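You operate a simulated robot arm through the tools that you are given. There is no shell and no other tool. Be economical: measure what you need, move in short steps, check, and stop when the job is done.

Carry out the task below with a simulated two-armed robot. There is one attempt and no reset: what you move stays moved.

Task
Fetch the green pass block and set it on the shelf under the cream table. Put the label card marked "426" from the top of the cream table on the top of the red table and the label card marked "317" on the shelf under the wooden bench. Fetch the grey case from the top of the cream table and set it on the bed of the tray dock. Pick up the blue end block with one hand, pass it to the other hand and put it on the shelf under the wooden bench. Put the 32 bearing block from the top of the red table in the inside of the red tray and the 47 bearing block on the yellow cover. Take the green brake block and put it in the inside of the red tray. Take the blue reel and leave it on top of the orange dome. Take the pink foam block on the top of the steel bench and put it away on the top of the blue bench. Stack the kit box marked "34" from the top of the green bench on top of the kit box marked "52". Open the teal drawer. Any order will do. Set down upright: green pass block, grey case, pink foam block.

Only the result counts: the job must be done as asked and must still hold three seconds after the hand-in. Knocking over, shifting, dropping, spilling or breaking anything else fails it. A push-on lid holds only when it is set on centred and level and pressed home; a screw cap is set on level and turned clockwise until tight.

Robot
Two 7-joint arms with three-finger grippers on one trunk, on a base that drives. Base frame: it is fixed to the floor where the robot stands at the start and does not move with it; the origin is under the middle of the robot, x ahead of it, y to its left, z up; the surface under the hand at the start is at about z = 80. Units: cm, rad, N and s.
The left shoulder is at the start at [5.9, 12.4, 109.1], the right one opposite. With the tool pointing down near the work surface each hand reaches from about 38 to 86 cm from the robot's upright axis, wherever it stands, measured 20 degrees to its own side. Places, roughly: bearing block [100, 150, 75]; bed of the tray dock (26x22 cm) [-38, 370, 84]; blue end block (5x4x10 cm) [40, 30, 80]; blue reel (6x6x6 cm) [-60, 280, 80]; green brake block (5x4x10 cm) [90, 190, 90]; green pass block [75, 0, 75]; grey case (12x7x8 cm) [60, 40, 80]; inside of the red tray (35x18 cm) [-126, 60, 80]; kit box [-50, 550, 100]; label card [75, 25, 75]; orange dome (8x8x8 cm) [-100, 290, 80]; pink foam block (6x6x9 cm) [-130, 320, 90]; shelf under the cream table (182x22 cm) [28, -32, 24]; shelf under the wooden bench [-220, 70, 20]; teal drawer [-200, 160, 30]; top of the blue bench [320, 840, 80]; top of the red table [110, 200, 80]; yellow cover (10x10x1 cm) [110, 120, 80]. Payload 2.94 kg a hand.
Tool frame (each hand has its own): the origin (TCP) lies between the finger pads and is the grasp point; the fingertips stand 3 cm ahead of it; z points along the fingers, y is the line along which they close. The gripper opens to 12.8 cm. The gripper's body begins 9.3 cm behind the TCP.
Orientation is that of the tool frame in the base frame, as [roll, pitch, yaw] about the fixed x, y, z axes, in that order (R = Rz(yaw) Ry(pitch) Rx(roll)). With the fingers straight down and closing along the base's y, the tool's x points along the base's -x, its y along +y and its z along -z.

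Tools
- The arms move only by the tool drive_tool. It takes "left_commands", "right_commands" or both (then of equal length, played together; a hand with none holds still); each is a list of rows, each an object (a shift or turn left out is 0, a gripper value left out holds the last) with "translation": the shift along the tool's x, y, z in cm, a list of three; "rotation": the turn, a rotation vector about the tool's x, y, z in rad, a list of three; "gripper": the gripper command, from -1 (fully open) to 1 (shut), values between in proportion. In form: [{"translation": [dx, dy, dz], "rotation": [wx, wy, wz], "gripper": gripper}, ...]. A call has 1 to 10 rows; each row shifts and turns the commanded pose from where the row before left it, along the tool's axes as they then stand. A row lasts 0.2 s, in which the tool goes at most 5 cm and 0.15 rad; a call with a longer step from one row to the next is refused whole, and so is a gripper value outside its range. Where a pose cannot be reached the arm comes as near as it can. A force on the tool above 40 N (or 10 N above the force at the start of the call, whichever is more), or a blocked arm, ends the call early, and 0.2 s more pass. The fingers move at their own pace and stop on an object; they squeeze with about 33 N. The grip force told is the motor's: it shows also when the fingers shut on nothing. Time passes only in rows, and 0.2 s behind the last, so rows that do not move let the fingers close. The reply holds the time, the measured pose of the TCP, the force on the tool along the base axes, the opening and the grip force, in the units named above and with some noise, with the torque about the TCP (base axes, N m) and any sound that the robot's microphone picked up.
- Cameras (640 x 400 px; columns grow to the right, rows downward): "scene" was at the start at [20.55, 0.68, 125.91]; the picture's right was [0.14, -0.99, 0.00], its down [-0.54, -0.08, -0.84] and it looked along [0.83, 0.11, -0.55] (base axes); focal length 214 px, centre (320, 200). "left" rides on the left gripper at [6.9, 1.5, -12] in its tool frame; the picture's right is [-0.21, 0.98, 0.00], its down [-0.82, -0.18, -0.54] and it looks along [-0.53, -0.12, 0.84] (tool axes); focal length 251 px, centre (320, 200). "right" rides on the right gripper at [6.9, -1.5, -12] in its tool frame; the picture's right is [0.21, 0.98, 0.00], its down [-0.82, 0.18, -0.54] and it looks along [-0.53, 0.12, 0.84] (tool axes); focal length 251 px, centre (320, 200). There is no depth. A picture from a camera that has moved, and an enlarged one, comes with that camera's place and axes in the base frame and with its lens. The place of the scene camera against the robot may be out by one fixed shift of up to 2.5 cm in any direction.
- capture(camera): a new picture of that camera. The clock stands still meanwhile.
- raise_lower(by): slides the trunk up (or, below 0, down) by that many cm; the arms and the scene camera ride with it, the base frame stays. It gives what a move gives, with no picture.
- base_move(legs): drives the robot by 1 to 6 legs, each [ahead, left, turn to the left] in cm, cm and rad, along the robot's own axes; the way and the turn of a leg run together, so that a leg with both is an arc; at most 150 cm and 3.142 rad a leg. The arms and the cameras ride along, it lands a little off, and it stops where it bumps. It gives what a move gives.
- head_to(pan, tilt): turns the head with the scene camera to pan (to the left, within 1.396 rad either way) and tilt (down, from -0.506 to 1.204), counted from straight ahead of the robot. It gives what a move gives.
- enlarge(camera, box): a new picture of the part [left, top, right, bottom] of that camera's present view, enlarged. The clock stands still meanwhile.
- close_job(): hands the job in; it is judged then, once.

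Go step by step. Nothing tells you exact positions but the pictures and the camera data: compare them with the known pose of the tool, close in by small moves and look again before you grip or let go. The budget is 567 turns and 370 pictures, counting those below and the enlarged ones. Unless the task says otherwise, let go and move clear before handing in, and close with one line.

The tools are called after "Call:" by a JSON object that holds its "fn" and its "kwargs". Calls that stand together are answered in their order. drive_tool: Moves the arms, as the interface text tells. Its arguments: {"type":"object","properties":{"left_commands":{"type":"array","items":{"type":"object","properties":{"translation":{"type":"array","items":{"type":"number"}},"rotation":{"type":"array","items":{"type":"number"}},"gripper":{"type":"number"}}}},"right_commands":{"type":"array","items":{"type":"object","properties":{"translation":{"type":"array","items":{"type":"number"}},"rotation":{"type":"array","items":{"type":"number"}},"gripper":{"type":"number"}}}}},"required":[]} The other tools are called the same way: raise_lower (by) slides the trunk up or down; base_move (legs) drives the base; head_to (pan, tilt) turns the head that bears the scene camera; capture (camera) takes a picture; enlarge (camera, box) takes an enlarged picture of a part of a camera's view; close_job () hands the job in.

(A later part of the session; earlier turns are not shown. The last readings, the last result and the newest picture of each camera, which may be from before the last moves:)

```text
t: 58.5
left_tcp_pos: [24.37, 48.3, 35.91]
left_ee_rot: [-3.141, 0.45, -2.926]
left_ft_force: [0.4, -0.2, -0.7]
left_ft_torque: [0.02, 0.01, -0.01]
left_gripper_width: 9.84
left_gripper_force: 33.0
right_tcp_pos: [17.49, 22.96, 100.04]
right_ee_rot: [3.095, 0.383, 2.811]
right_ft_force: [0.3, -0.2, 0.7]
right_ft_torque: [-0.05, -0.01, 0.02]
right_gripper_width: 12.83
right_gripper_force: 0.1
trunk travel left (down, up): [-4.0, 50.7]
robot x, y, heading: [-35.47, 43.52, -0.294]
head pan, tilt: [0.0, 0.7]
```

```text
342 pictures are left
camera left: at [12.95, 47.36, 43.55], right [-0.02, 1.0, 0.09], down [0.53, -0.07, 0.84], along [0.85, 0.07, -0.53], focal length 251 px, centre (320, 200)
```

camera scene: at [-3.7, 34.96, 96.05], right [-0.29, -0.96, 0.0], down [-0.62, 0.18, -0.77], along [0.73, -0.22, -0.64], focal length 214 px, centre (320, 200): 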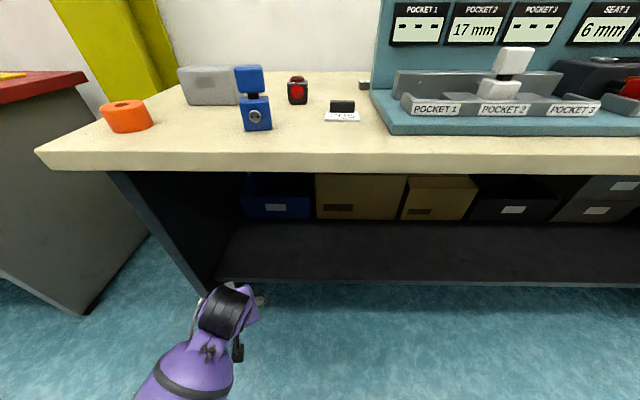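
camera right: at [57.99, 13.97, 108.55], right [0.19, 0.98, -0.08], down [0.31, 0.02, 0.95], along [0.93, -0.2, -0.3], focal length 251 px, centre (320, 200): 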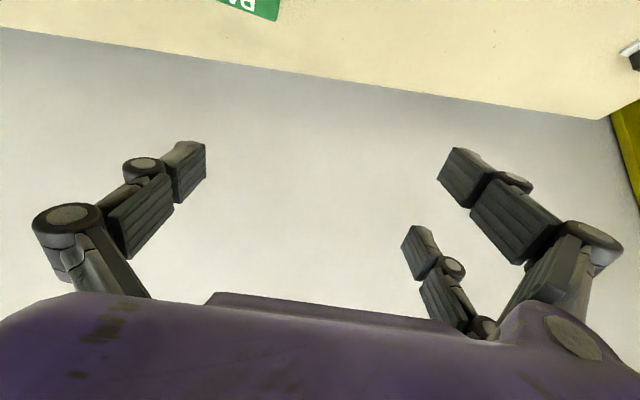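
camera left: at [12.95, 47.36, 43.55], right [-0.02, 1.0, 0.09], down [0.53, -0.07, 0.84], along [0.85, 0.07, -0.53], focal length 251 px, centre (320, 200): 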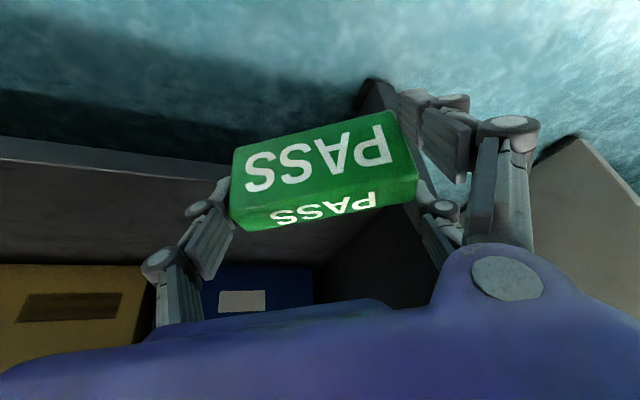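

The shelf is clear at the front and bins stand only at the back. I'll pull the right hand back, then drive sideways and forward to bring the block over the shelf.

Call:
{"fn": "drive_tool", "kwargs": {"right_commands": [{"translation": [3.1, 0, -3]}, {"translation": [3.1, 0, -3]}, {"translation": [3.1, 0, -3]}]}}

Call:
{"fn": "base_move", "kwargs": {"legs": [[0, -21, 0], [23, 0, 0]]}}

Call:
{"fn": "capture", "kwargs": {"camera": "left"}}

Call:
{"fn": "capture", "kwargs": {"camera": "scene"}}

```text
t: 59.3
left_tcp_pos: [24.49, 48.3, 35.75]
left_ee_rot: [-3.138, 0.449, -2.926]
left_ft_force: [0.6, 0.0, -0.7]
left_ft_torque: [0.02, 0.0, 0.0]
left_gripper_width: 9.87
left_gripper_force: 32.8
right_tcp_pos: [8.36, 26.46, 97.21]
right_ee_rot: [3.09, 0.381, 2.813]
right_ft_force: [0.1, -0.2, -0.2]
right_ft_torque: [0.01, 0.0, -0.02]
right_gripper_width: 12.78
right_gripper_force: 0.1
right hand out of reach, approached as far as the arm can: row 1, 2, 3
trunk travel left (down, up): [-4.0, 50.7]
robot x, y, heading: [-35.15, 43.91, -0.29]
head pan, tilt: [0.0, 0.7]
```

```text
t: 63.1
left_tcp_pos: [40.31, 21.93, 35.91]
left_ee_rot: [3.14, 0.448, -2.921]
left_ft_force: [-0.2, -0.8, -0.3]
left_ft_torque: [-0.01, 0.01, 0.01]
left_gripper_width: 9.85
left_gripper_force: 32.9
right_tcp_pos: [24.43, -0.1, 97.11]
right_ee_rot: [3.09, 0.381, 2.816]
right_ft_force: [0.6, -0.2, 0.2]
right_ft_torque: [0.02, -0.01, 0.01]
right_gripper_width: 12.8
right_gripper_force: 0.0
trunk travel left (down, up): [-4.0, 50.7]
robot x, y, heading: [-19.27, 17.85, -0.286]
head pan, tilt: [0.0, 0.7]
```

```text
341 pictures are left
camera left: at [28.77, 20.88, 43.52], right [-0.02, 1.0, 0.09], down [0.53, -0.07, 0.84], along [0.85, 0.07, -0.53], focal length 251 px, centre (320, 200)
```

left: 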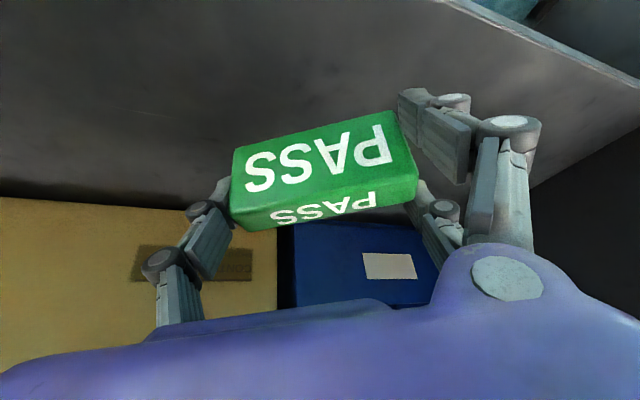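

```text
340 pictures are left
camera scene: at [12.2, 8.41, 96.03], right [-0.28, -0.96, 0.0], down [-0.62, 0.18, -0.76], along [0.73, -0.22, -0.64], focal length 214 px, centre (320, 200)
```

scene: 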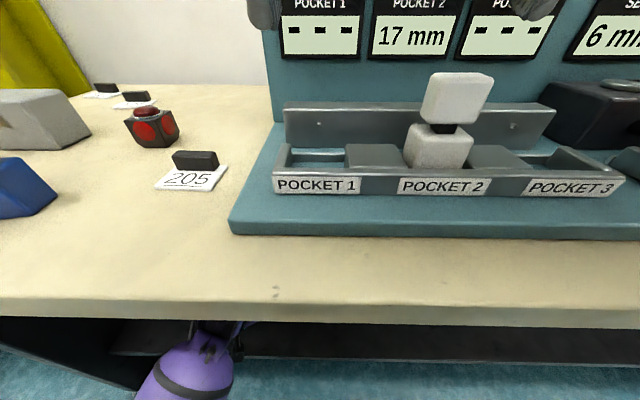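

The block is over the shelf with the front edge behind it. I'm lowering it in steps and watching the contact force.

Call:
{"fn": "drive_tool", "kwargs": {"left_commands": [{"translation": [0.87, 0, 1.8]}, {"translation": [0.87, 0, 1.8]}, {"translation": [0.87, 0, 1.8]}, {"translation": [0.22, 0, 0.45]}, {"translation": [0.22, 0, 0.45]}]}}

Call:
{"fn": "capture", "kwargs": {"camera": "left"}}

```text
t: 64.3
left_tcp_pos: [40.23, 21.91, 28.94]
left_ee_rot: [-3.141, 0.451, -2.922]
left_ft_force: [0.5, 0.1, -0.6]
left_ft_torque: [0.01, 0.0, -0.01]
left_gripper_width: 9.86
left_gripper_force: 32.6
right_tcp_pos: [24.31, -0.24, 97.11]
right_ee_rot: [3.09, 0.38, 2.815]
right_ft_force: [-0.4, 0.0, 0.3]
right_ft_torque: [0.0, -0.01, 0.04]
right_gripper_width: 12.78
right_gripper_force: 0.1
trunk travel left (down, up): [-4.0, 50.7]
robot x, y, heading: [-19.56, 17.67, -0.285]
head pan, tilt: [0.0, 0.7]
```

```text
339 pictures are left
camera left: at [28.71, 20.88, 36.6], right [-0.02, 1.0, 0.09], down [0.53, -0.07, 0.84], along [0.85, 0.07, -0.53], focal length 251 px, centre (320, 200)
```

left: 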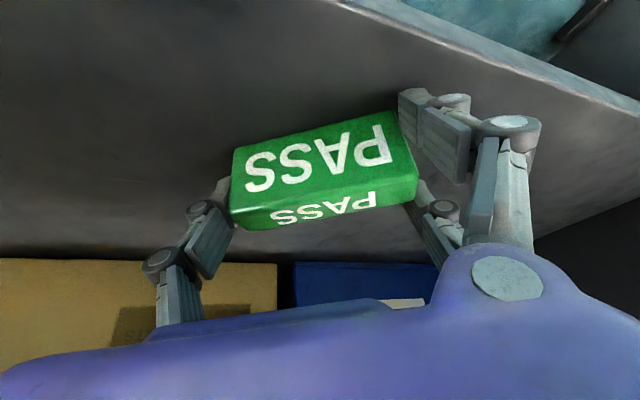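

Call:
{"fn": "drive_tool", "kwargs": {"left_commands": [{"translation": [0.13, 0, 0.27]}, {"translation": [0.13, 0, 0.27]}, {"translation": [0.13, 0, 0.27]}, {"translation": [0.13, 0, 0.27]}, {"translation": [0.13, 0, 0.27]}, {"translation": [0.13, 0, 0.27]}, {"translation": [0.13, 0, 0.27]}]}}

```text
t: 65.1
left_tcp_pos: [40.45, 21.92, 28.59]
left_ee_rot: [-3.139, 0.461, -2.921]
left_ft_force: [-10.0, 1.0, 19.7]
left_ft_torque: [0.91, 0.97, 0.45]
left_gripper_width: 9.87
left_gripper_force: 33.2
right_tcp_pos: [24.18, -0.25, 97.12]
right_ee_rot: [3.09, 0.383, 2.814]
right_ft_force: [0.1, -0.5, 0.6]
right_ft_torque: [-0.01, 0.02, 0.01]
right_gripper_width: 12.82
right_gripper_force: 0.0
trunk travel left (down, up): [-4.0, 50.7]
robot x, y, heading: [-19.38, 17.42, -0.286]
head pan, tilt: [0.0, 0.7]
stopped in row 3 (left hand): the force on the tool passed its limit at 46 N (the readings are from after the stop); the commanded pose is now the measured one
```

The block has touched the shelf. I'm opening the fingers and backing out along the tool axis.

Call:
{"fn": "drive_tool", "kwargs": {"left_commands": [{"gripper": -1}, {"gripper": -1}, {"gripper": -1}, {"translation": [0, 0, -2]}, {"translation": [0, 0, -3]}, {"translation": [0, 0, -3]}]}}

Call:
{"fn": "capture", "kwargs": {"camera": "left"}}

```text
t: 66.5
left_tcp_pos: [37.58, 22.74, 35.43]
left_ee_rot: [3.106, 0.475, -2.939]
left_ft_force: [0.3, -0.1, -0.3]
left_ft_torque: [0.06, -0.02, 0.04]
left_gripper_width: 12.79
left_gripper_force: 0.1
right_tcp_pos: [24.38, -0.18, 97.1]
right_ee_rot: [3.09, 0.381, 2.816]
right_ft_force: [0.4, -0.3, 0.2]
right_ft_torque: [-0.04, 0.01, -0.03]
right_gripper_width: 12.81
right_gripper_force: 0.1
trunk travel left (down, up): [-4.0, 50.7]
robot x, y, heading: [-19.57, 17.78, -0.29]
head pan, tilt: [0.0, 0.7]
```

```text
338 pictures are left
camera left: at [26.0, 21.46, 42.87], right [-0.03, 0.99, 0.13], down [0.52, -0.1, 0.85], along [0.86, 0.09, -0.51], focal length 251 px, centre (320, 200)
```

left: 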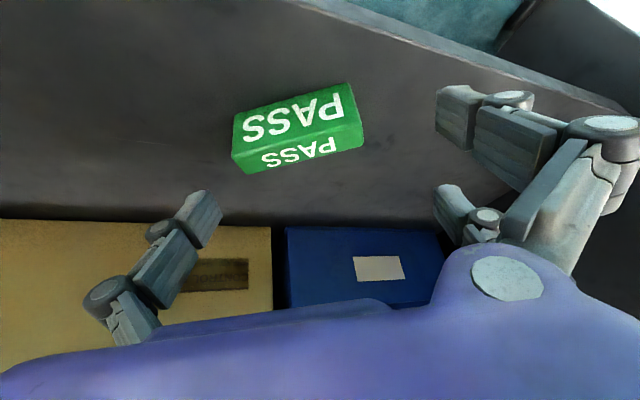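

The pass block stands on the shelf. I'll back out from under the table, raise the trunk and look at the end block and cards.

Call:
{"fn": "base_move", "kwargs": {"legs": [[-27, 0, 0]]}}

Call:
{"fn": "raise_lower", "kwargs": {"by": 36}}

Call:
{"fn": "capture", "kwargs": {"camera": "scene"}}

Call:
{"fn": "enlarge", "kwargs": {"camera": "scene", "box": [140, 140, 340, 265]}}

```text
t: 68.4
left_tcp_pos: [12.13, 30.29, 35.48]
left_ee_rot: [3.11, 0.478, -2.932]
left_ft_force: [0.5, 0.3, 0.8]
left_ft_torque: [0.01, 0.02, 0.04]
left_gripper_width: 12.8
left_gripper_force: 0.1
right_tcp_pos: [-1.11, 7.45, 97.16]
right_ee_rot: [3.09, 0.382, 2.819]
right_ft_force: [-0.4, -0.5, 0.9]
right_ft_torque: [0.0, 0.0, -0.01]
right_gripper_width: 12.82
right_gripper_force: 0.0
trunk travel left (down, up): [-4.0, 50.7]
robot x, y, heading: [-45.2, 24.87, -0.283]
head pan, tilt: [0.0, 0.7]
```

```text
t: 71.9
left_tcp_pos: [12.04, 30.35, 71.51]
left_ee_rot: [3.108, 0.478, -2.933]
left_ft_force: [-0.7, 0.7, -0.8]
left_ft_torque: [-0.01, 0.02, 0.02]
left_gripper_width: 12.8
left_gripper_force: 0.1
right_tcp_pos: [-1.09, 7.39, 133.06]
right_ee_rot: [3.089, 0.381, 2.821]
right_ft_force: [-0.4, 0.0, -0.1]
right_ft_torque: [0.0, -0.03, -0.02]
right_gripper_width: 12.81
right_gripper_force: 0.0
trunk travel left (down, up): [-40.0, 14.7]
robot x, y, heading: [-45.28, 24.89, -0.282]
head pan, tilt: [0.0, 0.7]
```

```text
337 pictures are left
camera scene: at [-24.35, 19.19, 134.26], right [-0.28, -0.96, 0.0], down [-0.62, 0.18, -0.76], along [0.73, -0.21, -0.64], focal length 214 px, centre (320, 200)
```

scene: 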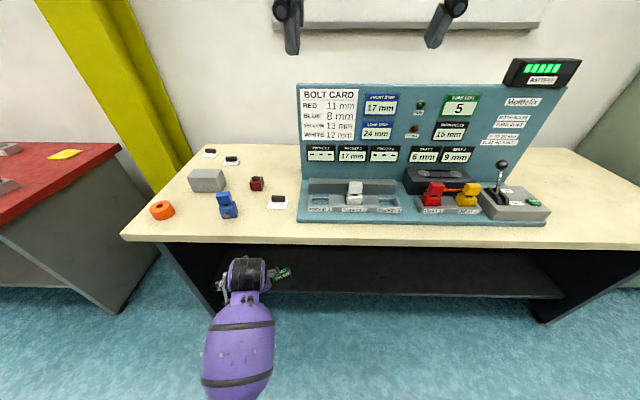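

```text
3.20 times, centred on (240, 202) of scene
camera zoom: at [-24.35, 19.19, 134.26], right [-0.28, -0.96, 0.0], down [-0.62, 0.18, -0.76], along [0.73, -0.21, -0.64], focal length 686 px, centre (576, 192)
```

zoom: 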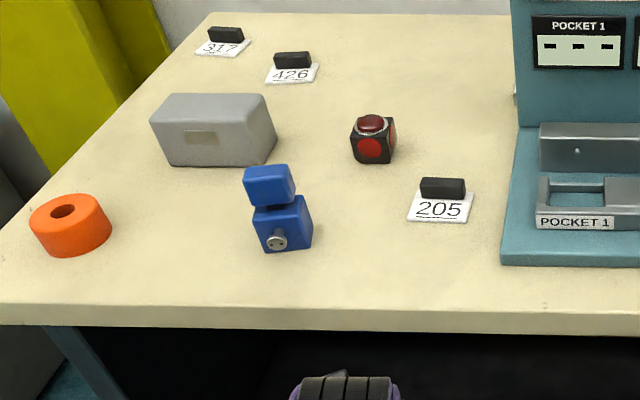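

I can see the end block: a lower cube with a screw, a neck and an upper head. I'll lift and straighten the left hand, then drive in so the block is about 50 cm ahead on the left side.

Call:
{"fn": "drive_tool", "kwargs": {"left_commands": [{"translation": [-2, 0, -3.9]}, {"translation": [-2, 0, -3.9]}, {"translation": [-2, 0, -3.9]}, {"translation": [-2, 0, -3.9]}, {"translation": [-2, 0, -3.9]}, {"translation": [-2, 0, -3.9]}, {"rotation": [0.008, 0.12, 0]}, {"rotation": [0.008, 0.12, 0]}, {"rotation": [0.008, 0.12, 0]}, {"rotation": [0.008, 0.12, 0]}]}}

Call:
{"fn": "raise_lower", "kwargs": {"by": 8}}

Call:
{"fn": "base_move", "kwargs": {"legs": [[0, 16, 0], [28, 0, 0]]}}

Call:
{"fn": "capture", "kwargs": {"camera": "left"}}

Call:
{"fn": "capture", "kwargs": {"camera": "scene"}}

```text
t: 74.1
left_tcp_pos: [14.59, 30.57, 97.08]
left_ee_rot: [-3.137, -0.007, -2.927]
left_ft_force: [-0.1, 0.8, 0.2]
left_ft_torque: [0.01, 0.02, 0.01]
left_gripper_width: 12.79
left_gripper_force: 0.0
left hand out of reach, approached as far as the arm can: row 7, 8
right_tcp_pos: [-1.14, 7.38, 133.02]
right_ee_rot: [3.089, 0.379, 2.819]
right_ft_force: [-0.2, 0.1, -0.6]
right_ft_torque: [-0.03, 0.0, 0.0]
right_gripper_width: 12.8
right_gripper_force: 0.0
trunk travel left (down, up): [-40.0, 14.7]
robot x, y, heading: [-44.86, 24.63, -0.279]
head pan, tilt: [0.0, 0.7]
```

```text
t: 75.2
left_tcp_pos: [14.51, 30.58, 105.15]
left_ee_rot: [-3.138, -0.005, -2.925]
left_ft_force: [-1.1, -0.3, -0.2]
left_ft_torque: [0.05, 0.03, -0.01]
left_gripper_width: 12.81
left_gripper_force: 0.0
right_tcp_pos: [-1.05, 7.41, 141.05]
right_ee_rot: [3.088, 0.379, 2.817]
right_ft_force: [0.7, -0.2, 0.1]
right_ft_torque: [0.03, 0.01, 0.0]
right_gripper_width: 12.78
right_gripper_force: 0.0
trunk travel left (down, up): [-48.0, 6.7]
robot x, y, heading: [-44.9, 24.98, -0.28]
head pan, tilt: [0.0, 0.7]
```

```text
t: 78.8
left_tcp_pos: [45.21, 38.65, 105.26]
left_ee_rot: [-3.139, -0.001, -2.925]
left_ft_force: [0.3, 0.3, -0.2]
left_ft_torque: [0.02, 0.0, -0.02]
left_gripper_width: 12.78
left_gripper_force: 0.1
right_tcp_pos: [29.48, 15.48, 141.16]
right_ee_rot: [3.089, 0.382, 2.822]
right_ft_force: [-0.1, 0.0, -0.1]
right_ft_torque: [0.01, -0.01, -0.01]
right_gripper_width: 12.81
right_gripper_force: 0.0
trunk travel left (down, up): [-48.0, 6.7]
robot x, y, heading: [-14.42, 32.82, -0.285]
head pan, tilt: [0.0, 0.7]
```

```text
335 pictures are left
camera left: at [38.15, 38.61, 117.17], right [0.0, 1.0, 0.0], down [0.84, 0.0, 0.54], along [0.54, 0.0, -0.84], focal length 251 px, centre (320, 200)
```

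left: 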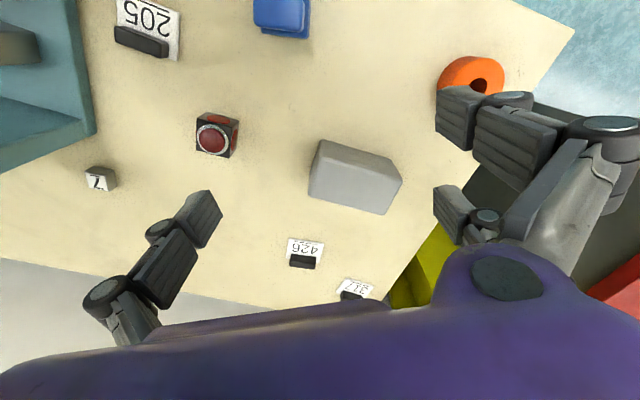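

```text
334 pictures are left
camera scene: at [2.57, 28.13, 143.44], right [-0.28, -0.96, 0.0], down [-0.62, 0.18, -0.77], along [0.74, -0.21, -0.64], focal length 214 px, centre (320, 200)
```

scene: 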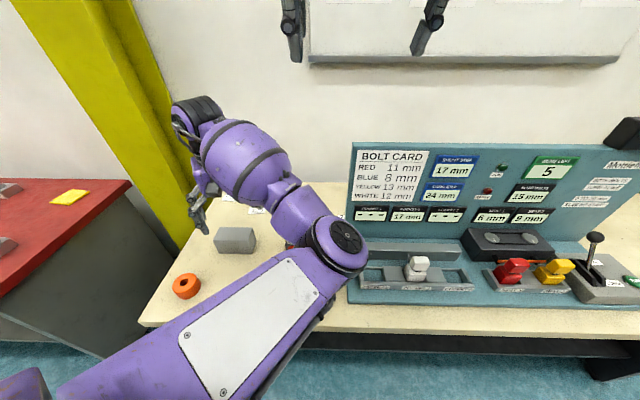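

The end block sits partly out of the top of the left view. I'll move the hand back 10 cm to see it fully.

Call:
{"fn": "drive_tool", "kwargs": {"left_commands": [{"translation": [3.26, 0.72, 0]}, {"translation": [3.26, 0.72, 0]}, {"translation": [3.26, 0.72, 0]}]}}

Call:
{"fn": "capture", "kwargs": {"camera": "left"}}

```text
t: 79.6
left_tcp_pos: [41.0, 41.49, 106.1]
left_ee_rot: [-3.138, -0.004, -2.927]
left_ft_force: [-0.4, 0.8, -0.8]
left_ft_torque: [0.02, 0.01, 0.01]
left_gripper_width: 12.81
left_gripper_force: 0.1
left hand out of reach, approached as far as the arm can: row 1, 2, 3
right_tcp_pos: [29.68, 15.27, 141.11]
right_ee_rot: [3.09, 0.381, 2.819]
right_ft_force: [0.0, -0.5, 0.8]
right_ft_torque: [0.02, 0.02, -0.03]
right_gripper_width: 12.81
right_gripper_force: 0.1
trunk travel left (down, up): [-48.0, 6.7]
robot x, y, heading: [-14.11, 32.74, -0.283]
head pan, tilt: [0.0, 0.7]
```

```text
333 pictures are left
camera left: at [33.95, 41.44, 118.01], right [0.0, 1.0, 0.0], down [0.84, 0.0, 0.54], along [0.54, 0.0, -0.84], focal length 251 px, centre (320, 200)
```

left: 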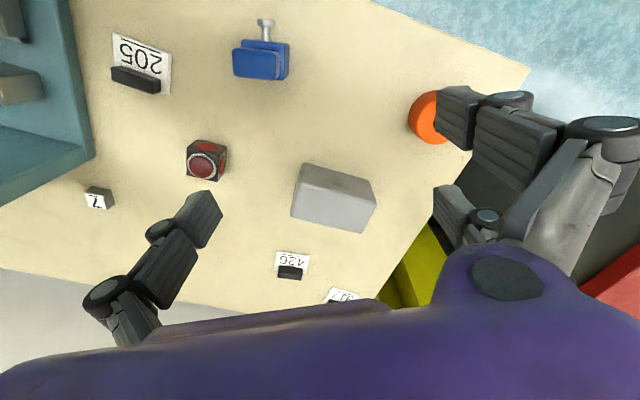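

Call:
{"fn": "enlarge", "kwargs": {"camera": "left", "box": [210, 5, 310, 95]}}

```text
4.44 times, centred on (260, 50) of left
camera zoom: at [33.95, 41.44, 118.01], right [0.0, 1.0, 0.0], down [0.84, 0.0, 0.54], along [0.54, 0.0, -0.84], focal length 1118 px, centre (587, 867)
```

zoom: 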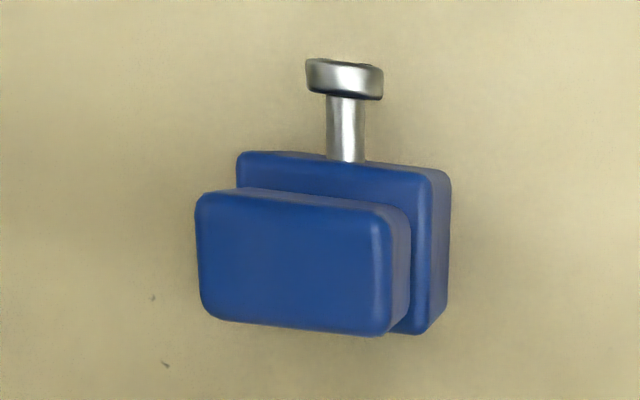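

The block's head is at about (36.1, 34.9), top near z=90, about 4.1 cm wide along y; the screw points toward the robot. I'll align the yaw and move above it.

Call:
{"fn": "drive_tool", "kwargs": {"left_commands": [{"translation": [0, 0, 3], "rotation": [0, 0, 0.14]}, {"translation": [0, 0, 3], "rotation": [0, 0, 0.145]}, {"translation": [1.47, -2.31, 0.5]}, {"translation": [1.47, -2.31, 0.5]}, {"translation": [1.47, -2.31, 0.5]}]}}

Call:
{"fn": "capture", "kwargs": {"camera": "left"}}

Call:
{"fn": "capture", "kwargs": {"camera": "scene"}}

```text
t: 80.8
left_tcp_pos: [42.82, 39.72, 98.8]
left_ee_rot: [-3.138, -0.002, 3.072]
left_ft_force: [-1.2, 0.8, -0.7]
left_ft_torque: [0.0, -0.03, 0.01]
left_gripper_width: 12.8
left_gripper_force: 0.1
left hand out of reach, approached as far as the arm can: row 1, 2, 3, 4, 5
right_tcp_pos: [29.57, 15.29, 141.14]
right_ee_rot: [3.089, 0.383, 2.82]
right_ft_force: [0.1, -0.6, 0.8]
right_ft_torque: [-0.02, 0.02, 0.01]
right_gripper_width: 12.8
right_gripper_force: 0.1
trunk travel left (down, up): [-48.0, 6.7]
robot x, y, heading: [-14.25, 32.38, -0.284]
head pan, tilt: [0.0, 0.7]
```

```text
331 pictures are left
camera left: at [36.18, 41.61, 110.79], right [0.28, 0.96, 0.0], down [0.81, -0.23, 0.54], along [0.52, -0.15, -0.84], focal length 251 px, centre (320, 200)
```

left: 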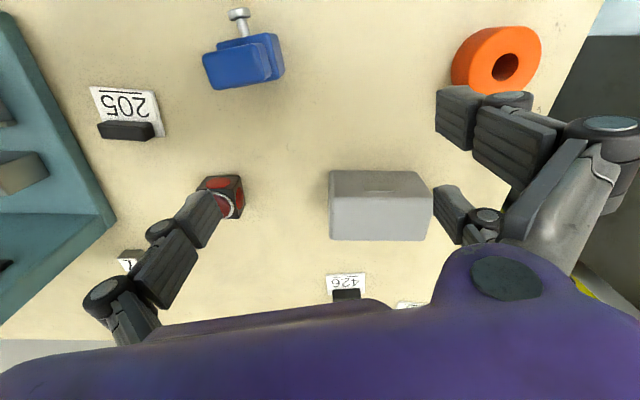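

```text
330 pictures are left
camera scene: at [2.66, 28.09, 143.42], right [-0.28, -0.96, 0.0], down [-0.62, 0.18, -0.76], along [0.73, -0.21, -0.64], focal length 214 px, centre (320, 200)
```

scene: 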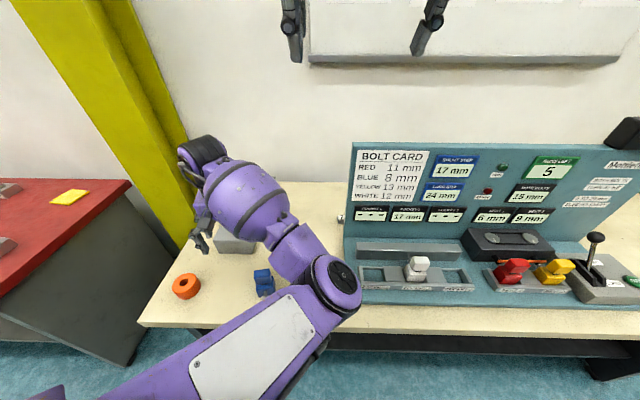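

The left elbow has folded to the inside and that blocks the reach. I'll back away and swing the left hand out to the left to get a better elbow posture.

Call:
{"fn": "base_move", "kwargs": {"legs": [[-35, 0, 0]]}}

Call:
{"fn": "drive_tool", "kwargs": {"left_commands": [{"translation": [0, 3.5, -3.5]}, {"translation": [0, 3.5, -3.5]}, {"translation": [0, 3.5, -3.5]}, {"translation": [0, 3.5, -3.5]}, {"translation": [0, 3.5, -3.5]}, {"translation": [1, 4.5, 0]}, {"translation": [1, 4.5, 0]}, {"translation": [1, 4.5, 0]}, {"translation": [1, 4.5, 0]}, {"translation": [1, 4.5, 0]}]}}

Call:
{"fn": "head_to", "kwargs": {"pan": 0.5, "tilt": 0.7}}

Call:
{"fn": "capture", "kwargs": {"camera": "scene"}}

```text
t: 83.0
left_tcp_pos: [10.05, 48.96, 98.8]
left_ee_rot: [-3.138, -0.003, 3.072]
left_ft_force: [0.1, 0.4, -0.3]
left_ft_torque: [0.01, 0.01, -0.01]
left_gripper_width: 12.79
left_gripper_force: 0.0
right_tcp_pos: [-3.32, 24.64, 141.11]
right_ee_rot: [3.09, 0.381, 2.819]
right_ft_force: [0.3, -0.7, 0.4]
right_ft_torque: [0.02, 0.02, 0.01]
right_gripper_width: 12.8
right_gripper_force: 0.1
trunk travel left (down, up): [-48.0, 6.7]
robot x, y, heading: [-47.08, 42.2, -0.284]
head pan, tilt: [0.0, 0.7]
```

```text
t: 85.2
left_tcp_pos: [7.71, 89.82, 116.39]
left_ee_rot: [-3.138, -0.001, 3.07]
left_ft_force: [-0.2, 0.5, 0.6]
left_ft_torque: [-0.02, 0.01, 0.01]
left_gripper_width: 12.81
left_gripper_force: 0.0
right_tcp_pos: [-3.43, 24.97, 141.1]
right_ee_rot: [3.091, 0.383, 2.819]
right_ft_force: [0.6, 0.7, 0.7]
right_ft_torque: [-0.01, -0.01, -0.04]
right_gripper_width: 12.82
right_gripper_force: 0.1
trunk travel left (down, up): [-48.0, 6.7]
robot x, y, heading: [-46.99, 42.27, -0.278]
head pan, tilt: [0.0, 0.7]
```

```text
t: 86.2
left_tcp_pos: [7.7, 89.52, 116.4]
left_ee_rot: [-3.138, -0.003, 3.071]
left_ft_force: [0.5, -0.4, -1.1]
left_ft_torque: [0.03, 0.01, 0.02]
left_gripper_width: 12.81
left_gripper_force: 0.0
right_tcp_pos: [-3.31, 24.75, 141.24]
right_ee_rot: [3.089, 0.382, 2.818]
right_ft_force: [0.0, 0.5, 0.8]
right_ft_torque: [-0.03, 0.02, -0.01]
right_gripper_width: 12.81
right_gripper_force: 0.0
trunk travel left (down, up): [-48.0, 6.7]
robot x, y, heading: [-47.12, 42.62, -0.281]
head pan, tilt: [0.499, 0.7]
```

```text
329 pictures are left
camera scene: at [-30.09, 41.81, 143.42], right [0.21, -0.98, 0.0], down [-0.63, -0.14, -0.76], along [0.75, 0.16, -0.64], focal length 214 px, centre (320, 200)
```

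scene: 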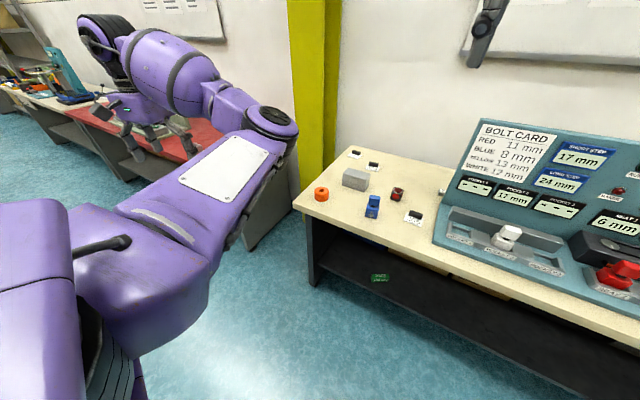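

Call:
{"fn": "drive_tool", "kwargs": {"left_commands": [{"translation": [-3.3, 3.1, 0]}, {"translation": [-3.3, 3.1, 0]}, {"translation": [-3.3, 3.1, 0]}, {"translation": [-3.3, 3.1, 0]}, {"translation": [-3.3, 3.1, 0]}, {"translation": [-3.3, 3.1, 0]}, {"translation": [-3.3, 3.1, 0]}, {"translation": [-3.3, 3.1, 0]}]}}

Call:
{"fn": "capture", "kwargs": {"camera": "scene"}}

```text
t: 88.0
left_tcp_pos: [21.3, 99.79, 115.29]
left_ee_rot: [-3.139, -0.001, 3.07]
left_ft_force: [-0.5, -0.2, 0.3]
left_ft_torque: [-0.01, 0.02, -0.03]
left_gripper_width: 12.82
left_gripper_force: 0.1
left hand out of reach, approached as far as the arm can: row 4, 5, 6, 7, 8
right_tcp_pos: [-3.29, 24.77, 141.06]
right_ee_rot: [3.088, 0.381, 2.817]
right_ft_force: [-0.3, -0.4, 0.0]
right_ft_torque: [0.02, -0.01, 0.01]
right_gripper_width: 12.81
right_gripper_force: 0.3
trunk travel left (down, up): [-48.0, 6.7]
robot x, y, heading: [-46.76, 42.52, -0.285]
head pan, tilt: [0.499, 0.7]
```

```text
328 pictures are left
camera scene: at [-30.06, 41.79, 143.41], right [0.21, -0.98, 0.0], down [-0.63, -0.14, -0.76], along [0.75, 0.16, -0.64], focal length 214 px, centre (320, 200)
```

scene: 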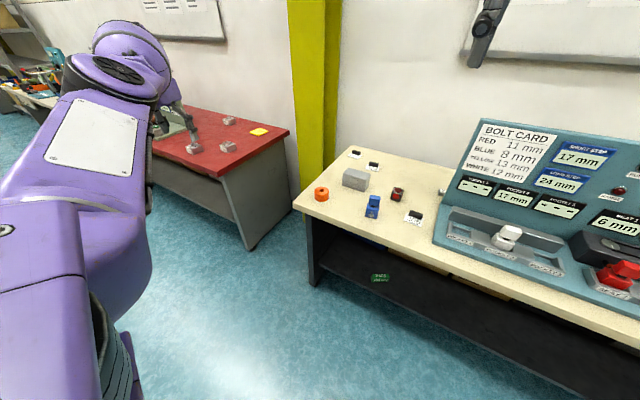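

The elbow is now up and on the left. I'm bringing the hand back to the front.

Call:
{"fn": "drive_tool", "kwargs": {"left_commands": [{"translation": [0, -4.5, 0.5]}, {"translation": [0, -4.5, 0.5]}, {"translation": [0, -4.5, 0.5]}, {"translation": [0, -4.5, 0.5]}, {"translation": [0, -4.5, 0.5]}, {"translation": [0, -4.5, 0.5]}, {"translation": [0, -4.5, 0.5]}, {"translation": [0, -4.5, 0.5]}, {"translation": [0, -4.5, 0.5]}]}}

Call:
{"fn": "capture", "kwargs": {"camera": "scene"}}

```text
t: 90.0
left_tcp_pos: [18.35, 59.36, 110.68]
left_ee_rot: [-3.141, 0.0, 3.072]
left_ft_force: [-0.6, -0.8, 0.4]
left_ft_torque: [0.03, -0.01, 0.03]
left_gripper_width: 12.78
left_gripper_force: 0.1
right_tcp_pos: [-3.31, 24.56, 141.14]
right_ee_rot: [3.088, 0.38, 2.818]
right_ft_force: [0.6, -0.6, 0.0]
right_ft_torque: [0.02, 0.02, 0.01]
right_gripper_width: 12.8
right_gripper_force: 0.0
trunk travel left (down, up): [-48.0, 6.7]
robot x, y, heading: [-47.65, 42.21, -0.287]
head pan, tilt: [0.499, 0.7]
```

```text
327 pictures are left
camera scene: at [-30.14, 41.63, 143.42], right [0.21, -0.98, 0.0], down [-0.63, -0.14, -0.77], along [0.75, 0.16, -0.64], focal length 214 px, centre (320, 200)
```

scene: 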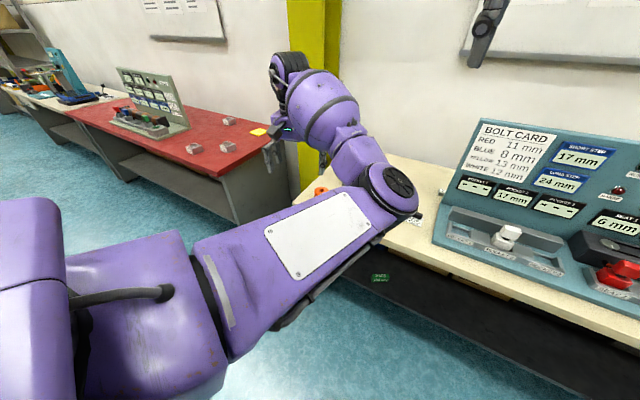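

The elbow fell inside again. I'll try pointing the fingers to the right so the wrist moves out and draws the elbow to the left.

Call:
{"fn": "drive_tool", "kwargs": {"left_commands": [{"translation": [0, -2, 0], "rotation": [0.15, 0, 0]}, {"translation": [0, -2, 0], "rotation": [0.15, 0, 0]}, {"translation": [0, -2, 0], "rotation": [0.15, 0, 0]}, {"translation": [0, -2, 0], "rotation": [0.15, 0, 0]}, {"rotation": [0.15, 0, 0]}, {"rotation": [0.15, 0, 0]}, {"rotation": [0.15, 0, 0]}, {"rotation": [0.15, 0, 0]}, {"rotation": [0.15, 0, 0]}, {"rotation": [0.15, 0, 0]}]}}

Call:
{"fn": "capture", "kwargs": {"camera": "scene"}}

```text
t: 92.2
left_tcp_pos: [17.83, 51.8, 112.65]
left_ee_rot: [-1.893, 0.0, 3.072]
left_ft_force: [0.1, -0.2, -0.3]
left_ft_torque: [-0.01, -0.02, -0.01]
left_gripper_width: 12.8
left_gripper_force: 0.0
left hand out of reach, approached as far as the arm can: row 9, 10
right_tcp_pos: [-3.38, 24.79, 141.08]
right_ee_rot: [3.089, 0.381, 2.818]
right_ft_force: [0.4, 0.1, 0.1]
right_ft_torque: [-0.02, 0.0, -0.02]
right_gripper_width: 12.78
right_gripper_force: 0.0
trunk travel left (down, up): [-48.0, 6.7]
robot x, y, heading: [-46.97, 41.85, -0.282]
head pan, tilt: [0.499, 0.7]
```

```text
326 pictures are left
camera scene: at [-30.11, 41.78, 143.42], right [0.21, -0.98, 0.0], down [-0.63, -0.14, -0.77], along [0.75, 0.16, -0.64], focal length 214 px, centre (320, 200)
```

scene: 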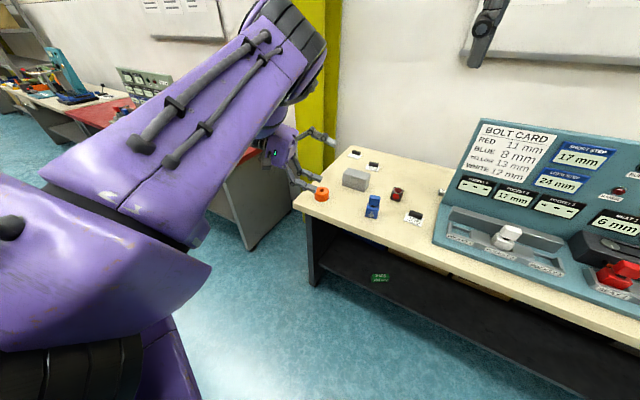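

The elbow is now up and to the left. I'll rotate back to fingers-down and see whether it stays.

Call:
{"fn": "drive_tool", "kwargs": {"left_commands": [{"rotation": [-0.15, 0, 0]}, {"rotation": [-0.15, 0, 0]}, {"rotation": [-0.15, 0, 0]}, {"rotation": [-0.15, 0, 0]}, {"rotation": [-0.15, 0, 0]}, {"rotation": [-0.15, 0, 0]}, {"rotation": [-0.15, 0, 0]}, {"rotation": [-0.15, 0, 0]}, {"rotation": [-0.05, 0, 0]}]}}

Call:
{"fn": "capture", "kwargs": {"camera": "scene"}}

```text
t: 94.2
left_tcp_pos: [17.96, 51.81, 112.82]
left_ee_rot: [3.136, 0.0, 3.074]
left_ft_force: [1.1, -0.1, 0.3]
left_ft_torque: [0.01, 0.03, 0.01]
left_gripper_width: 12.79
left_gripper_force: 0.0
right_tcp_pos: [-3.32, 24.85, 141.12]
right_ee_rot: [3.09, 0.38, 2.819]
right_ft_force: [0.2, 0.0, -0.4]
right_ft_torque: [0.04, 0.0, 0.04]
right_gripper_width: 12.79
right_gripper_force: 0.1
trunk travel left (down, up): [-48.0, 6.7]
robot x, y, heading: [-46.91, 42.6, -0.289]
head pan, tilt: [0.499, 0.7]
```

```text
325 pictures are left
camera scene: at [-30.1, 41.82, 143.42], right [0.21, -0.98, 0.0], down [-0.63, -0.14, -0.76], along [0.75, 0.16, -0.64], focal length 214 px, centre (320, 200)
```

scene: 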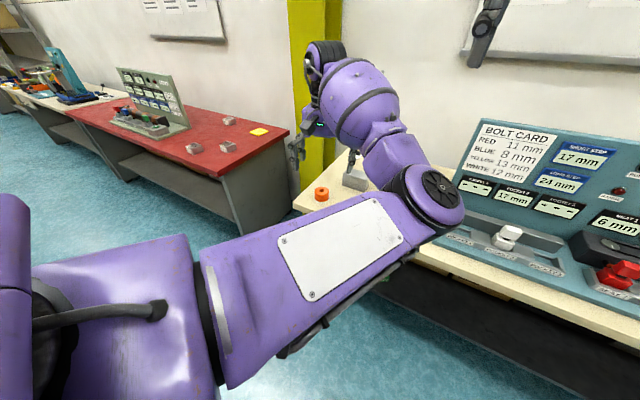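

It fell inside again, perhaps because the trunk is too high. I'll lower the trunk 24 cm and lift the hand, as at the start.

Call:
{"fn": "raise_lower", "kwargs": {"by": -24}}

Call:
{"fn": "drive_tool", "kwargs": {"left_commands": [{"translation": [0, 2, -4.5]}, {"translation": [0, 2, -4.5]}, {"translation": [0, 2, -4.5]}, {"translation": [0, 2, -4.5]}, {"translation": [0, 2, -4.5]}, {"translation": [0, 2, -4.5]}]}}

Call:
{"fn": "capture", "kwargs": {"camera": "scene"}}

```text
t: 96.7
left_tcp_pos: [17.8, 51.86, 88.78]
left_ee_rot: [3.138, 0.0, 3.074]
left_ft_force: [-0.1, 0.4, -0.2]
left_ft_torque: [0.01, 0.02, -0.03]
left_gripper_width: 12.79
left_gripper_force: 0.0
right_tcp_pos: [-3.38, 24.78, 117.17]
right_ee_rot: [3.089, 0.382, 2.819]
right_ft_force: [-0.6, 0.3, -0.1]
right_ft_torque: [0.0, 0.0, 0.0]
right_gripper_width: 12.8
right_gripper_force: 0.0
trunk travel left (down, up): [-24.0, 30.7]
robot x, y, heading: [-47.2, 42.25, -0.282]
head pan, tilt: [0.499, 0.7]
```

```text
t: 97.7
left_tcp_pos: [18.48, 59.06, 104.63]
left_ee_rot: [3.133, -0.004, 3.074]
left_ft_force: [0.7, 0.8, -0.2]
left_ft_torque: [0.01, 0.01, 0.0]
left_gripper_width: 12.81
left_gripper_force: 0.1
right_tcp_pos: [-3.44, 25.21, 117.89]
right_ee_rot: [3.062, 0.393, 2.812]
right_ft_force: [-0.5, -0.7, 1.5]
right_ft_torque: [0.11, 0.03, 0.1]
right_gripper_width: 12.83
right_gripper_force: 0.1
trunk travel left (down, up): [-24.0, 30.7]
robot x, y, heading: [-47.46, 42.34, -0.283]
head pan, tilt: [0.499, 0.7]
stopped in row 4 (right hand): the force on the tool passed its limit at 63 N (the readings are from after the stop); the commanded pose is now the measured one
```

```text
324 pictures are left
camera scene: at [-22.48, 39.62, 118.23], right [0.21, -0.98, 0.0], down [-0.63, -0.14, -0.77], along [0.75, 0.16, -0.64], focal length 214 px, centre (320, 200)
```

scene: 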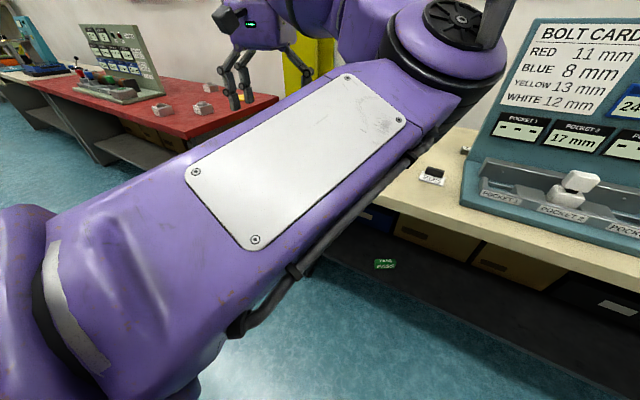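

The left elbow touched the right hand and nothing else. I'll do the tilt trick again at this trunk height, further to the left.

Call:
{"fn": "drive_tool", "kwargs": {"left_commands": [{"translation": [0, 3, 0], "rotation": [0.15, 0, 0]}, {"translation": [0, 3, 0], "rotation": [0.15, 0, 0]}, {"translation": [0, 3, 0], "rotation": [0.15, 0, 0]}, {"translation": [0, 3, 0], "rotation": [0.15, 0, 0]}, {"rotation": [0.15, 0, 0]}, {"rotation": [0.15, 0, 0]}, {"rotation": [0.15, 0, 0]}, {"rotation": [0.15, 0, 0]}, {"rotation": [0.15, 0, 0]}, {"rotation": [0.15, 0, 0]}]}}

Call:
{"fn": "capture", "kwargs": {"camera": "scene"}}

```text
t: 98.0
left_tcp_pos: [18.56, 60.25, 104.21]
left_ee_rot: [-3.09, -0.013, 3.071]
left_ft_force: [-0.7, 0.4, -0.6]
left_ft_torque: [-0.05, 0.0, 0.03]
left_gripper_width: 12.78
left_gripper_force: 0.1
right_tcp_pos: [-3.36, 25.63, 118.55]
right_ee_rot: [3.037, 0.4, 2.805]
right_ft_force: [-0.7, 0.3, 0.6]
right_ft_torque: [0.0, -0.01, 0.01]
right_gripper_width: 12.83
right_gripper_force: 0.1
trunk travel left (down, up): [-24.0, 30.7]
robot x, y, heading: [-47.29, 42.46, -0.281]
head pan, tilt: [0.499, 0.7]
stopped in row 1 (right hand): the force on the tool passed its limit at 57 N (the readings are from after the stop); the commanded pose is now the measured one
```

```text
323 pictures are left
camera scene: at [-22.44, 39.76, 118.23], right [0.21, -0.98, 0.0], down [-0.63, -0.14, -0.76], along [0.75, 0.16, -0.64], focal length 214 px, centre (320, 200)
```

scene: 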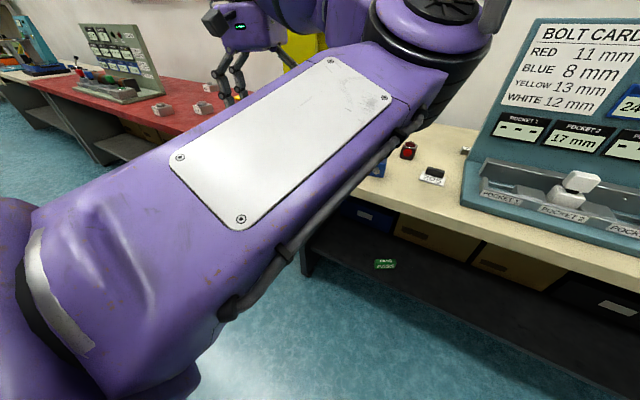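

The right hand's fingers are against the left elbow. I'll move the right hand up and to the right first.

Call:
{"fn": "drive_tool", "kwargs": {"right_commands": [{"translation": [-2.1, -2.84, -2.4]}, {"translation": [-2.1, -2.84, -2.4]}, {"translation": [-2.1, -2.84, -2.4]}, {"translation": [-2.1, -2.84, -2.4]}, {"translation": [-2.1, -2.84, -2.4]}]}}

Call:
{"fn": "drive_tool", "kwargs": {"left_commands": [{"translation": [0, 3, 0], "rotation": [0.15, 0, 0]}, {"translation": [0, 3, 0], "rotation": [0.15, 0, 0]}, {"translation": [0, 3, 0], "rotation": [0.15, 0, 0]}, {"translation": [0, 3, 0], "rotation": [0.15, 0, 0]}, {"rotation": [0.15, 0, 0]}, {"rotation": [0.15, 0, 0]}, {"rotation": [0.15, 0, 0]}, {"rotation": [0.15, 0, 0]}, {"rotation": [0.15, 0, 0]}, {"rotation": [0.15, 0, 0]}]}}

Call:
{"fn": "capture", "kwargs": {"camera": "scene"}}

```text
t: 99.2
left_tcp_pos: [18.63, 60.0, 104.29]
left_ee_rot: [-3.094, -0.014, 3.073]
left_ft_force: [0.1, 0.0, -0.1]
left_ft_torque: [-0.02, -0.02, 0.0]
left_gripper_width: 12.81
left_gripper_force: 0.1
right_tcp_pos: [-1.42, 9.02, 128.35]
right_ee_rot: [3.032, 0.403, 2.8]
right_ft_force: [0.1, -0.8, 1.2]
right_ft_torque: [0.04, 0.01, 0.03]
right_gripper_width: 12.82
right_gripper_force: 0.0
right hand out of reach, approached as far as the arm can: row 4, 5
trunk travel left (down, up): [-24.0, 30.7]
robot x, y, heading: [-47.48, 42.36, -0.287]
head pan, tilt: [0.499, 0.7]
```

```text
t: 101.4
left_tcp_pos: [16.67, 71.3, 99.28]
left_ee_rot: [-1.75, -0.02, 3.082]
left_ft_force: [0.5, 0.2, 0.4]
left_ft_torque: [0.03, 0.02, -0.03]
left_gripper_width: 12.79
left_gripper_force: 0.1
left hand out of reach, approached as far as the arm can: row 9, 10
right_tcp_pos: [-1.39, 9.03, 128.48]
right_ee_rot: [3.033, 0.406, 2.802]
right_ft_force: [-0.2, -1.2, 0.7]
right_ft_torque: [0.01, 0.01, 0.02]
right_gripper_width: 12.78
right_gripper_force: 0.0
trunk travel left (down, up): [-24.0, 30.7]
robot x, y, heading: [-46.92, 42.23, -0.281]
head pan, tilt: [0.499, 0.7]
```

```text
322 pictures are left
camera scene: at [-22.69, 40.95, 118.54], right [0.38, -0.93, 0.0], down [-0.57, -0.23, -0.79], along [0.73, 0.3, -0.62], focal length 214 px, centre (320, 200)
```

scene: 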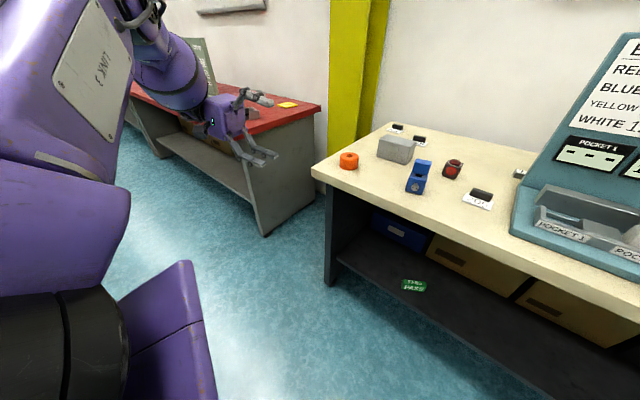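

The elbow is up and to the left again. I'm rotating back to fingers-down at this wider position.

Call:
{"fn": "drive_tool", "kwargs": {"left_commands": [{"translation": [0, 0, 0], "rotation": [-0.15, 0, 0]}, {"rotation": [-0.15, 0, 0]}, {"rotation": [-0.15, 0, 0]}, {"rotation": [-0.15, 0, 0]}, {"rotation": [-0.15, 0, 0]}, {"rotation": [-0.15, 0, 0]}, {"rotation": [-0.15, 0, 0]}, {"rotation": [-0.15, 0, 0]}, {"rotation": [-0.15, 0, 0]}]}}

Call:
{"fn": "capture", "kwargs": {"camera": "scene"}}

```text
t: 103.4
left_tcp_pos: [16.66, 71.3, 99.27]
left_ee_rot: [-3.102, -0.021, 3.084]
left_ft_force: [0.8, -0.5, 0.0]
left_ft_torque: [0.01, -0.02, 0.02]
left_gripper_width: 12.78
left_gripper_force: 0.0
right_tcp_pos: [-1.45, 9.0, 128.36]
right_ee_rot: [3.031, 0.403, 2.801]
right_ft_force: [0.6, 0.2, 0.1]
right_ft_torque: [0.04, 0.01, 0.01]
right_gripper_width: 12.8
right_gripper_force: 0.0
trunk travel left (down, up): [-24.0, 30.7]
robot x, y, heading: [-47.11, 42.34, -0.284]
head pan, tilt: [0.499, 0.7]
```

```text
321 pictures are left
camera scene: at [-22.37, 39.48, 118.21], right [0.21, -0.98, 0.0], down [-0.63, -0.14, -0.76], along [0.75, 0.16, -0.64], focal length 214 px, centre (320, 200)
```

scene: 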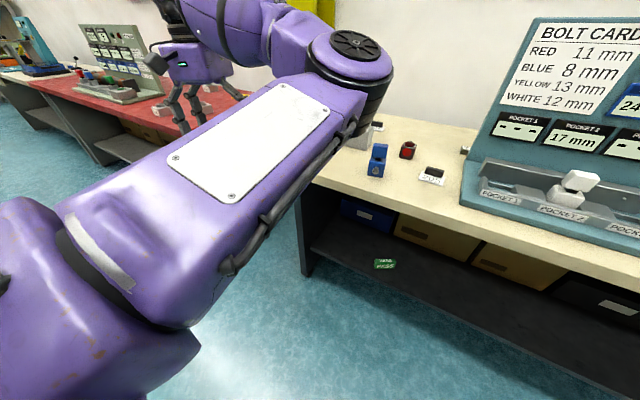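

It still folds inside. I'll go back through the low, tilted posture, where the elbow hung down on the left, and come up from there.

Call:
{"fn": "drive_tool", "kwargs": {"left_commands": [{"translation": [0, -2, 3], "rotation": [-0.01, -0.12, 0]}, {"translation": [0, -2, 3], "rotation": [-0.01, -0.12, 0]}, {"translation": [0, -2, 3], "rotation": [-0.01, -0.12, 0]}, {"translation": [0, -2, 3], "rotation": [-0.01, -0.12, 0]}, {"translation": [2, -2.5, 3.5]}, {"translation": [2, -2.5, 3.5]}, {"translation": [2, -2.5, 3.5]}, {"translation": [2, -2.5, 3.5]}, {"translation": [2, -2.5, 3.5]}, {"translation": [2, -2.5, 3.5]}]}}

Call:
{"fn": "drive_tool", "kwargs": {"left_commands": [{"translation": [2, 0, 4]}, {"translation": [2, 0, 4]}, {"translation": [2, 0, 4]}]}}

Call:
{"fn": "head_to", "kwargs": {"pan": 0.5, "tilt": 1.1}}

Call:
{"fn": "capture", "kwargs": {"camera": "scene"}}

```text
t: 105.6
left_tcp_pos: [15.83, 48.01, 63.65]
left_ee_rot: [-3.136, 0.461, 3.094]
left_ft_force: [-0.8, -0.6, -0.5]
left_ft_torque: [0.0, 0.0, -0.02]
left_gripper_width: 12.76
left_gripper_force: 0.1
right_tcp_pos: [-1.55, 9.16, 128.45]
right_ee_rot: [3.032, 0.403, 2.804]
right_ft_force: [-0.2, -0.4, 0.6]
right_ft_torque: [0.01, 0.0, -0.01]
right_gripper_width: 12.82
right_gripper_force: 0.0
trunk travel left (down, up): [-24.0, 30.7]
robot x, y, heading: [-47.21, 42.7, -0.284]
head pan, tilt: [0.499, 0.7]
```

```text
t: 106.4
left_tcp_pos: [15.92, 47.71, 50.26]
left_ee_rot: [-3.137, 0.46, 3.094]
left_ft_force: [0.8, 0.4, 0.8]
left_ft_torque: [0.06, 0.01, 0.01]
left_gripper_width: 12.77
left_gripper_force: 0.0
right_tcp_pos: [-1.39, 9.1, 128.49]
right_ee_rot: [3.03, 0.403, 2.804]
right_ft_force: [0.3, 0.1, -0.4]
right_ft_torque: [0.0, 0.02, 0.02]
right_gripper_width: 12.75
right_gripper_force: 0.1
trunk travel left (down, up): [-24.0, 30.7]
robot x, y, heading: [-47.13, 42.56, -0.288]
head pan, tilt: [0.499, 0.7]
```

```text
t: 107.2
left_tcp_pos: [15.89, 47.79, 50.22]
left_ee_rot: [-3.136, 0.46, 3.093]
left_ft_force: [0.5, 0.2, 0.7]
left_ft_torque: [-0.03, -0.03, 0.02]
left_gripper_width: 12.78
left_gripper_force: 0.1
right_tcp_pos: [-1.32, 9.02, 128.54]
right_ee_rot: [3.032, 0.403, 2.8]
right_ft_force: [0.0, -0.1, 0.1]
right_ft_torque: [-0.02, 0.0, -0.01]
right_gripper_width: 12.77
right_gripper_force: 0.0
trunk travel left (down, up): [-24.0, 30.7]
robot x, y, heading: [-47.32, 42.29, -0.279]
head pan, tilt: [0.499, 1.1]
```

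```text
320 pictures are left
camera scene: at [-24.52, 39.1, 115.23], right [0.21, -0.98, 0.0], down [-0.87, -0.19, -0.45], along [0.44, 0.1, -0.89], focal length 214 px, centre (320, 200)
```

scene: 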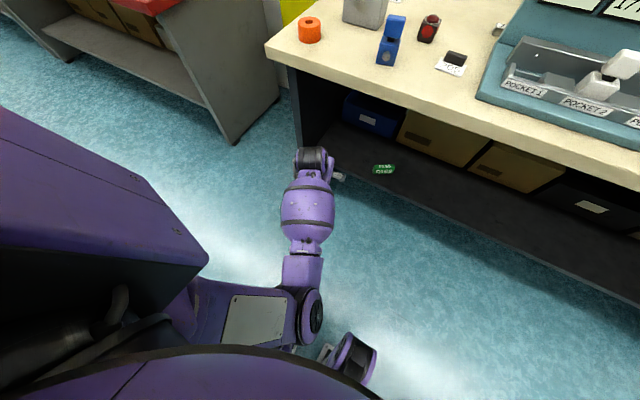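

The elbow now hangs low in the middle. I'll tilt the fingers to the right, which moves the wrist left, while the arm is low.

Call:
{"fn": "drive_tool", "kwargs": {"left_commands": [{"translation": [0, 2, 0], "rotation": [0.15, 0, 0]}, {"translation": [0, 2, 0], "rotation": [0.15, 0, 0]}, {"translation": [0, 2, 0], "rotation": [0.15, 0, 0]}, {"translation": [0, 2, 0], "rotation": [0.15, 0, 0]}, {"translation": [0, 2, 0], "rotation": [0.15, 0, 0]}, {"translation": [0, 2, 0], "rotation": [0.15, 0, 0]}, {"translation": [0, 2, 0], "rotation": [0.15, 0, 0]}]}}

Call:
{"fn": "capture", "kwargs": {"camera": "scene"}}

```text
t: 108.8
left_tcp_pos: [19.29, 59.76, 44.94]
left_ee_rot: [-2.088, 0.461, 3.094]
left_ft_force: [-0.6, -0.1, -1.7]
left_ft_torque: [-0.1, -0.03, 0.06]
left_gripper_width: 12.8
left_gripper_force: 0.1
right_tcp_pos: [-1.3, 9.11, 128.42]
right_ee_rot: [3.032, 0.403, 2.805]
right_ft_force: [0.4, 0.6, 0.2]
right_ft_torque: [-0.01, 0.05, 0.03]
right_gripper_width: 12.8
right_gripper_force: 0.1
trunk travel left (down, up): [-24.0, 30.7]
robot x, y, heading: [-47.35, 41.98, -0.288]
head pan, tilt: [0.499, 1.1]
```

```text
319 pictures are left
camera scene: at [-24.43, 39.11, 115.2], right [0.21, -0.98, 0.0], down [-0.87, -0.19, -0.45], along [0.44, 0.1, -0.89], focal length 214 px, centre (320, 200)
```

scene: 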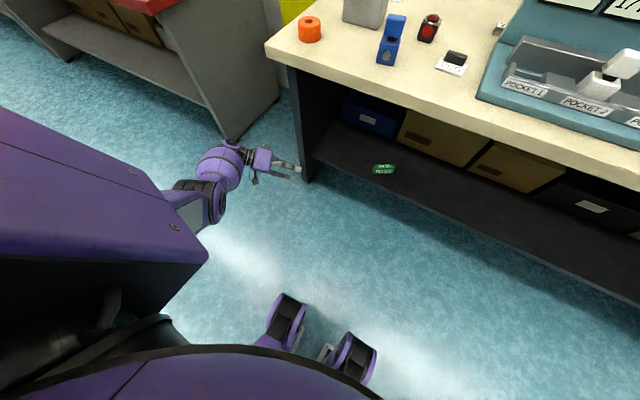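

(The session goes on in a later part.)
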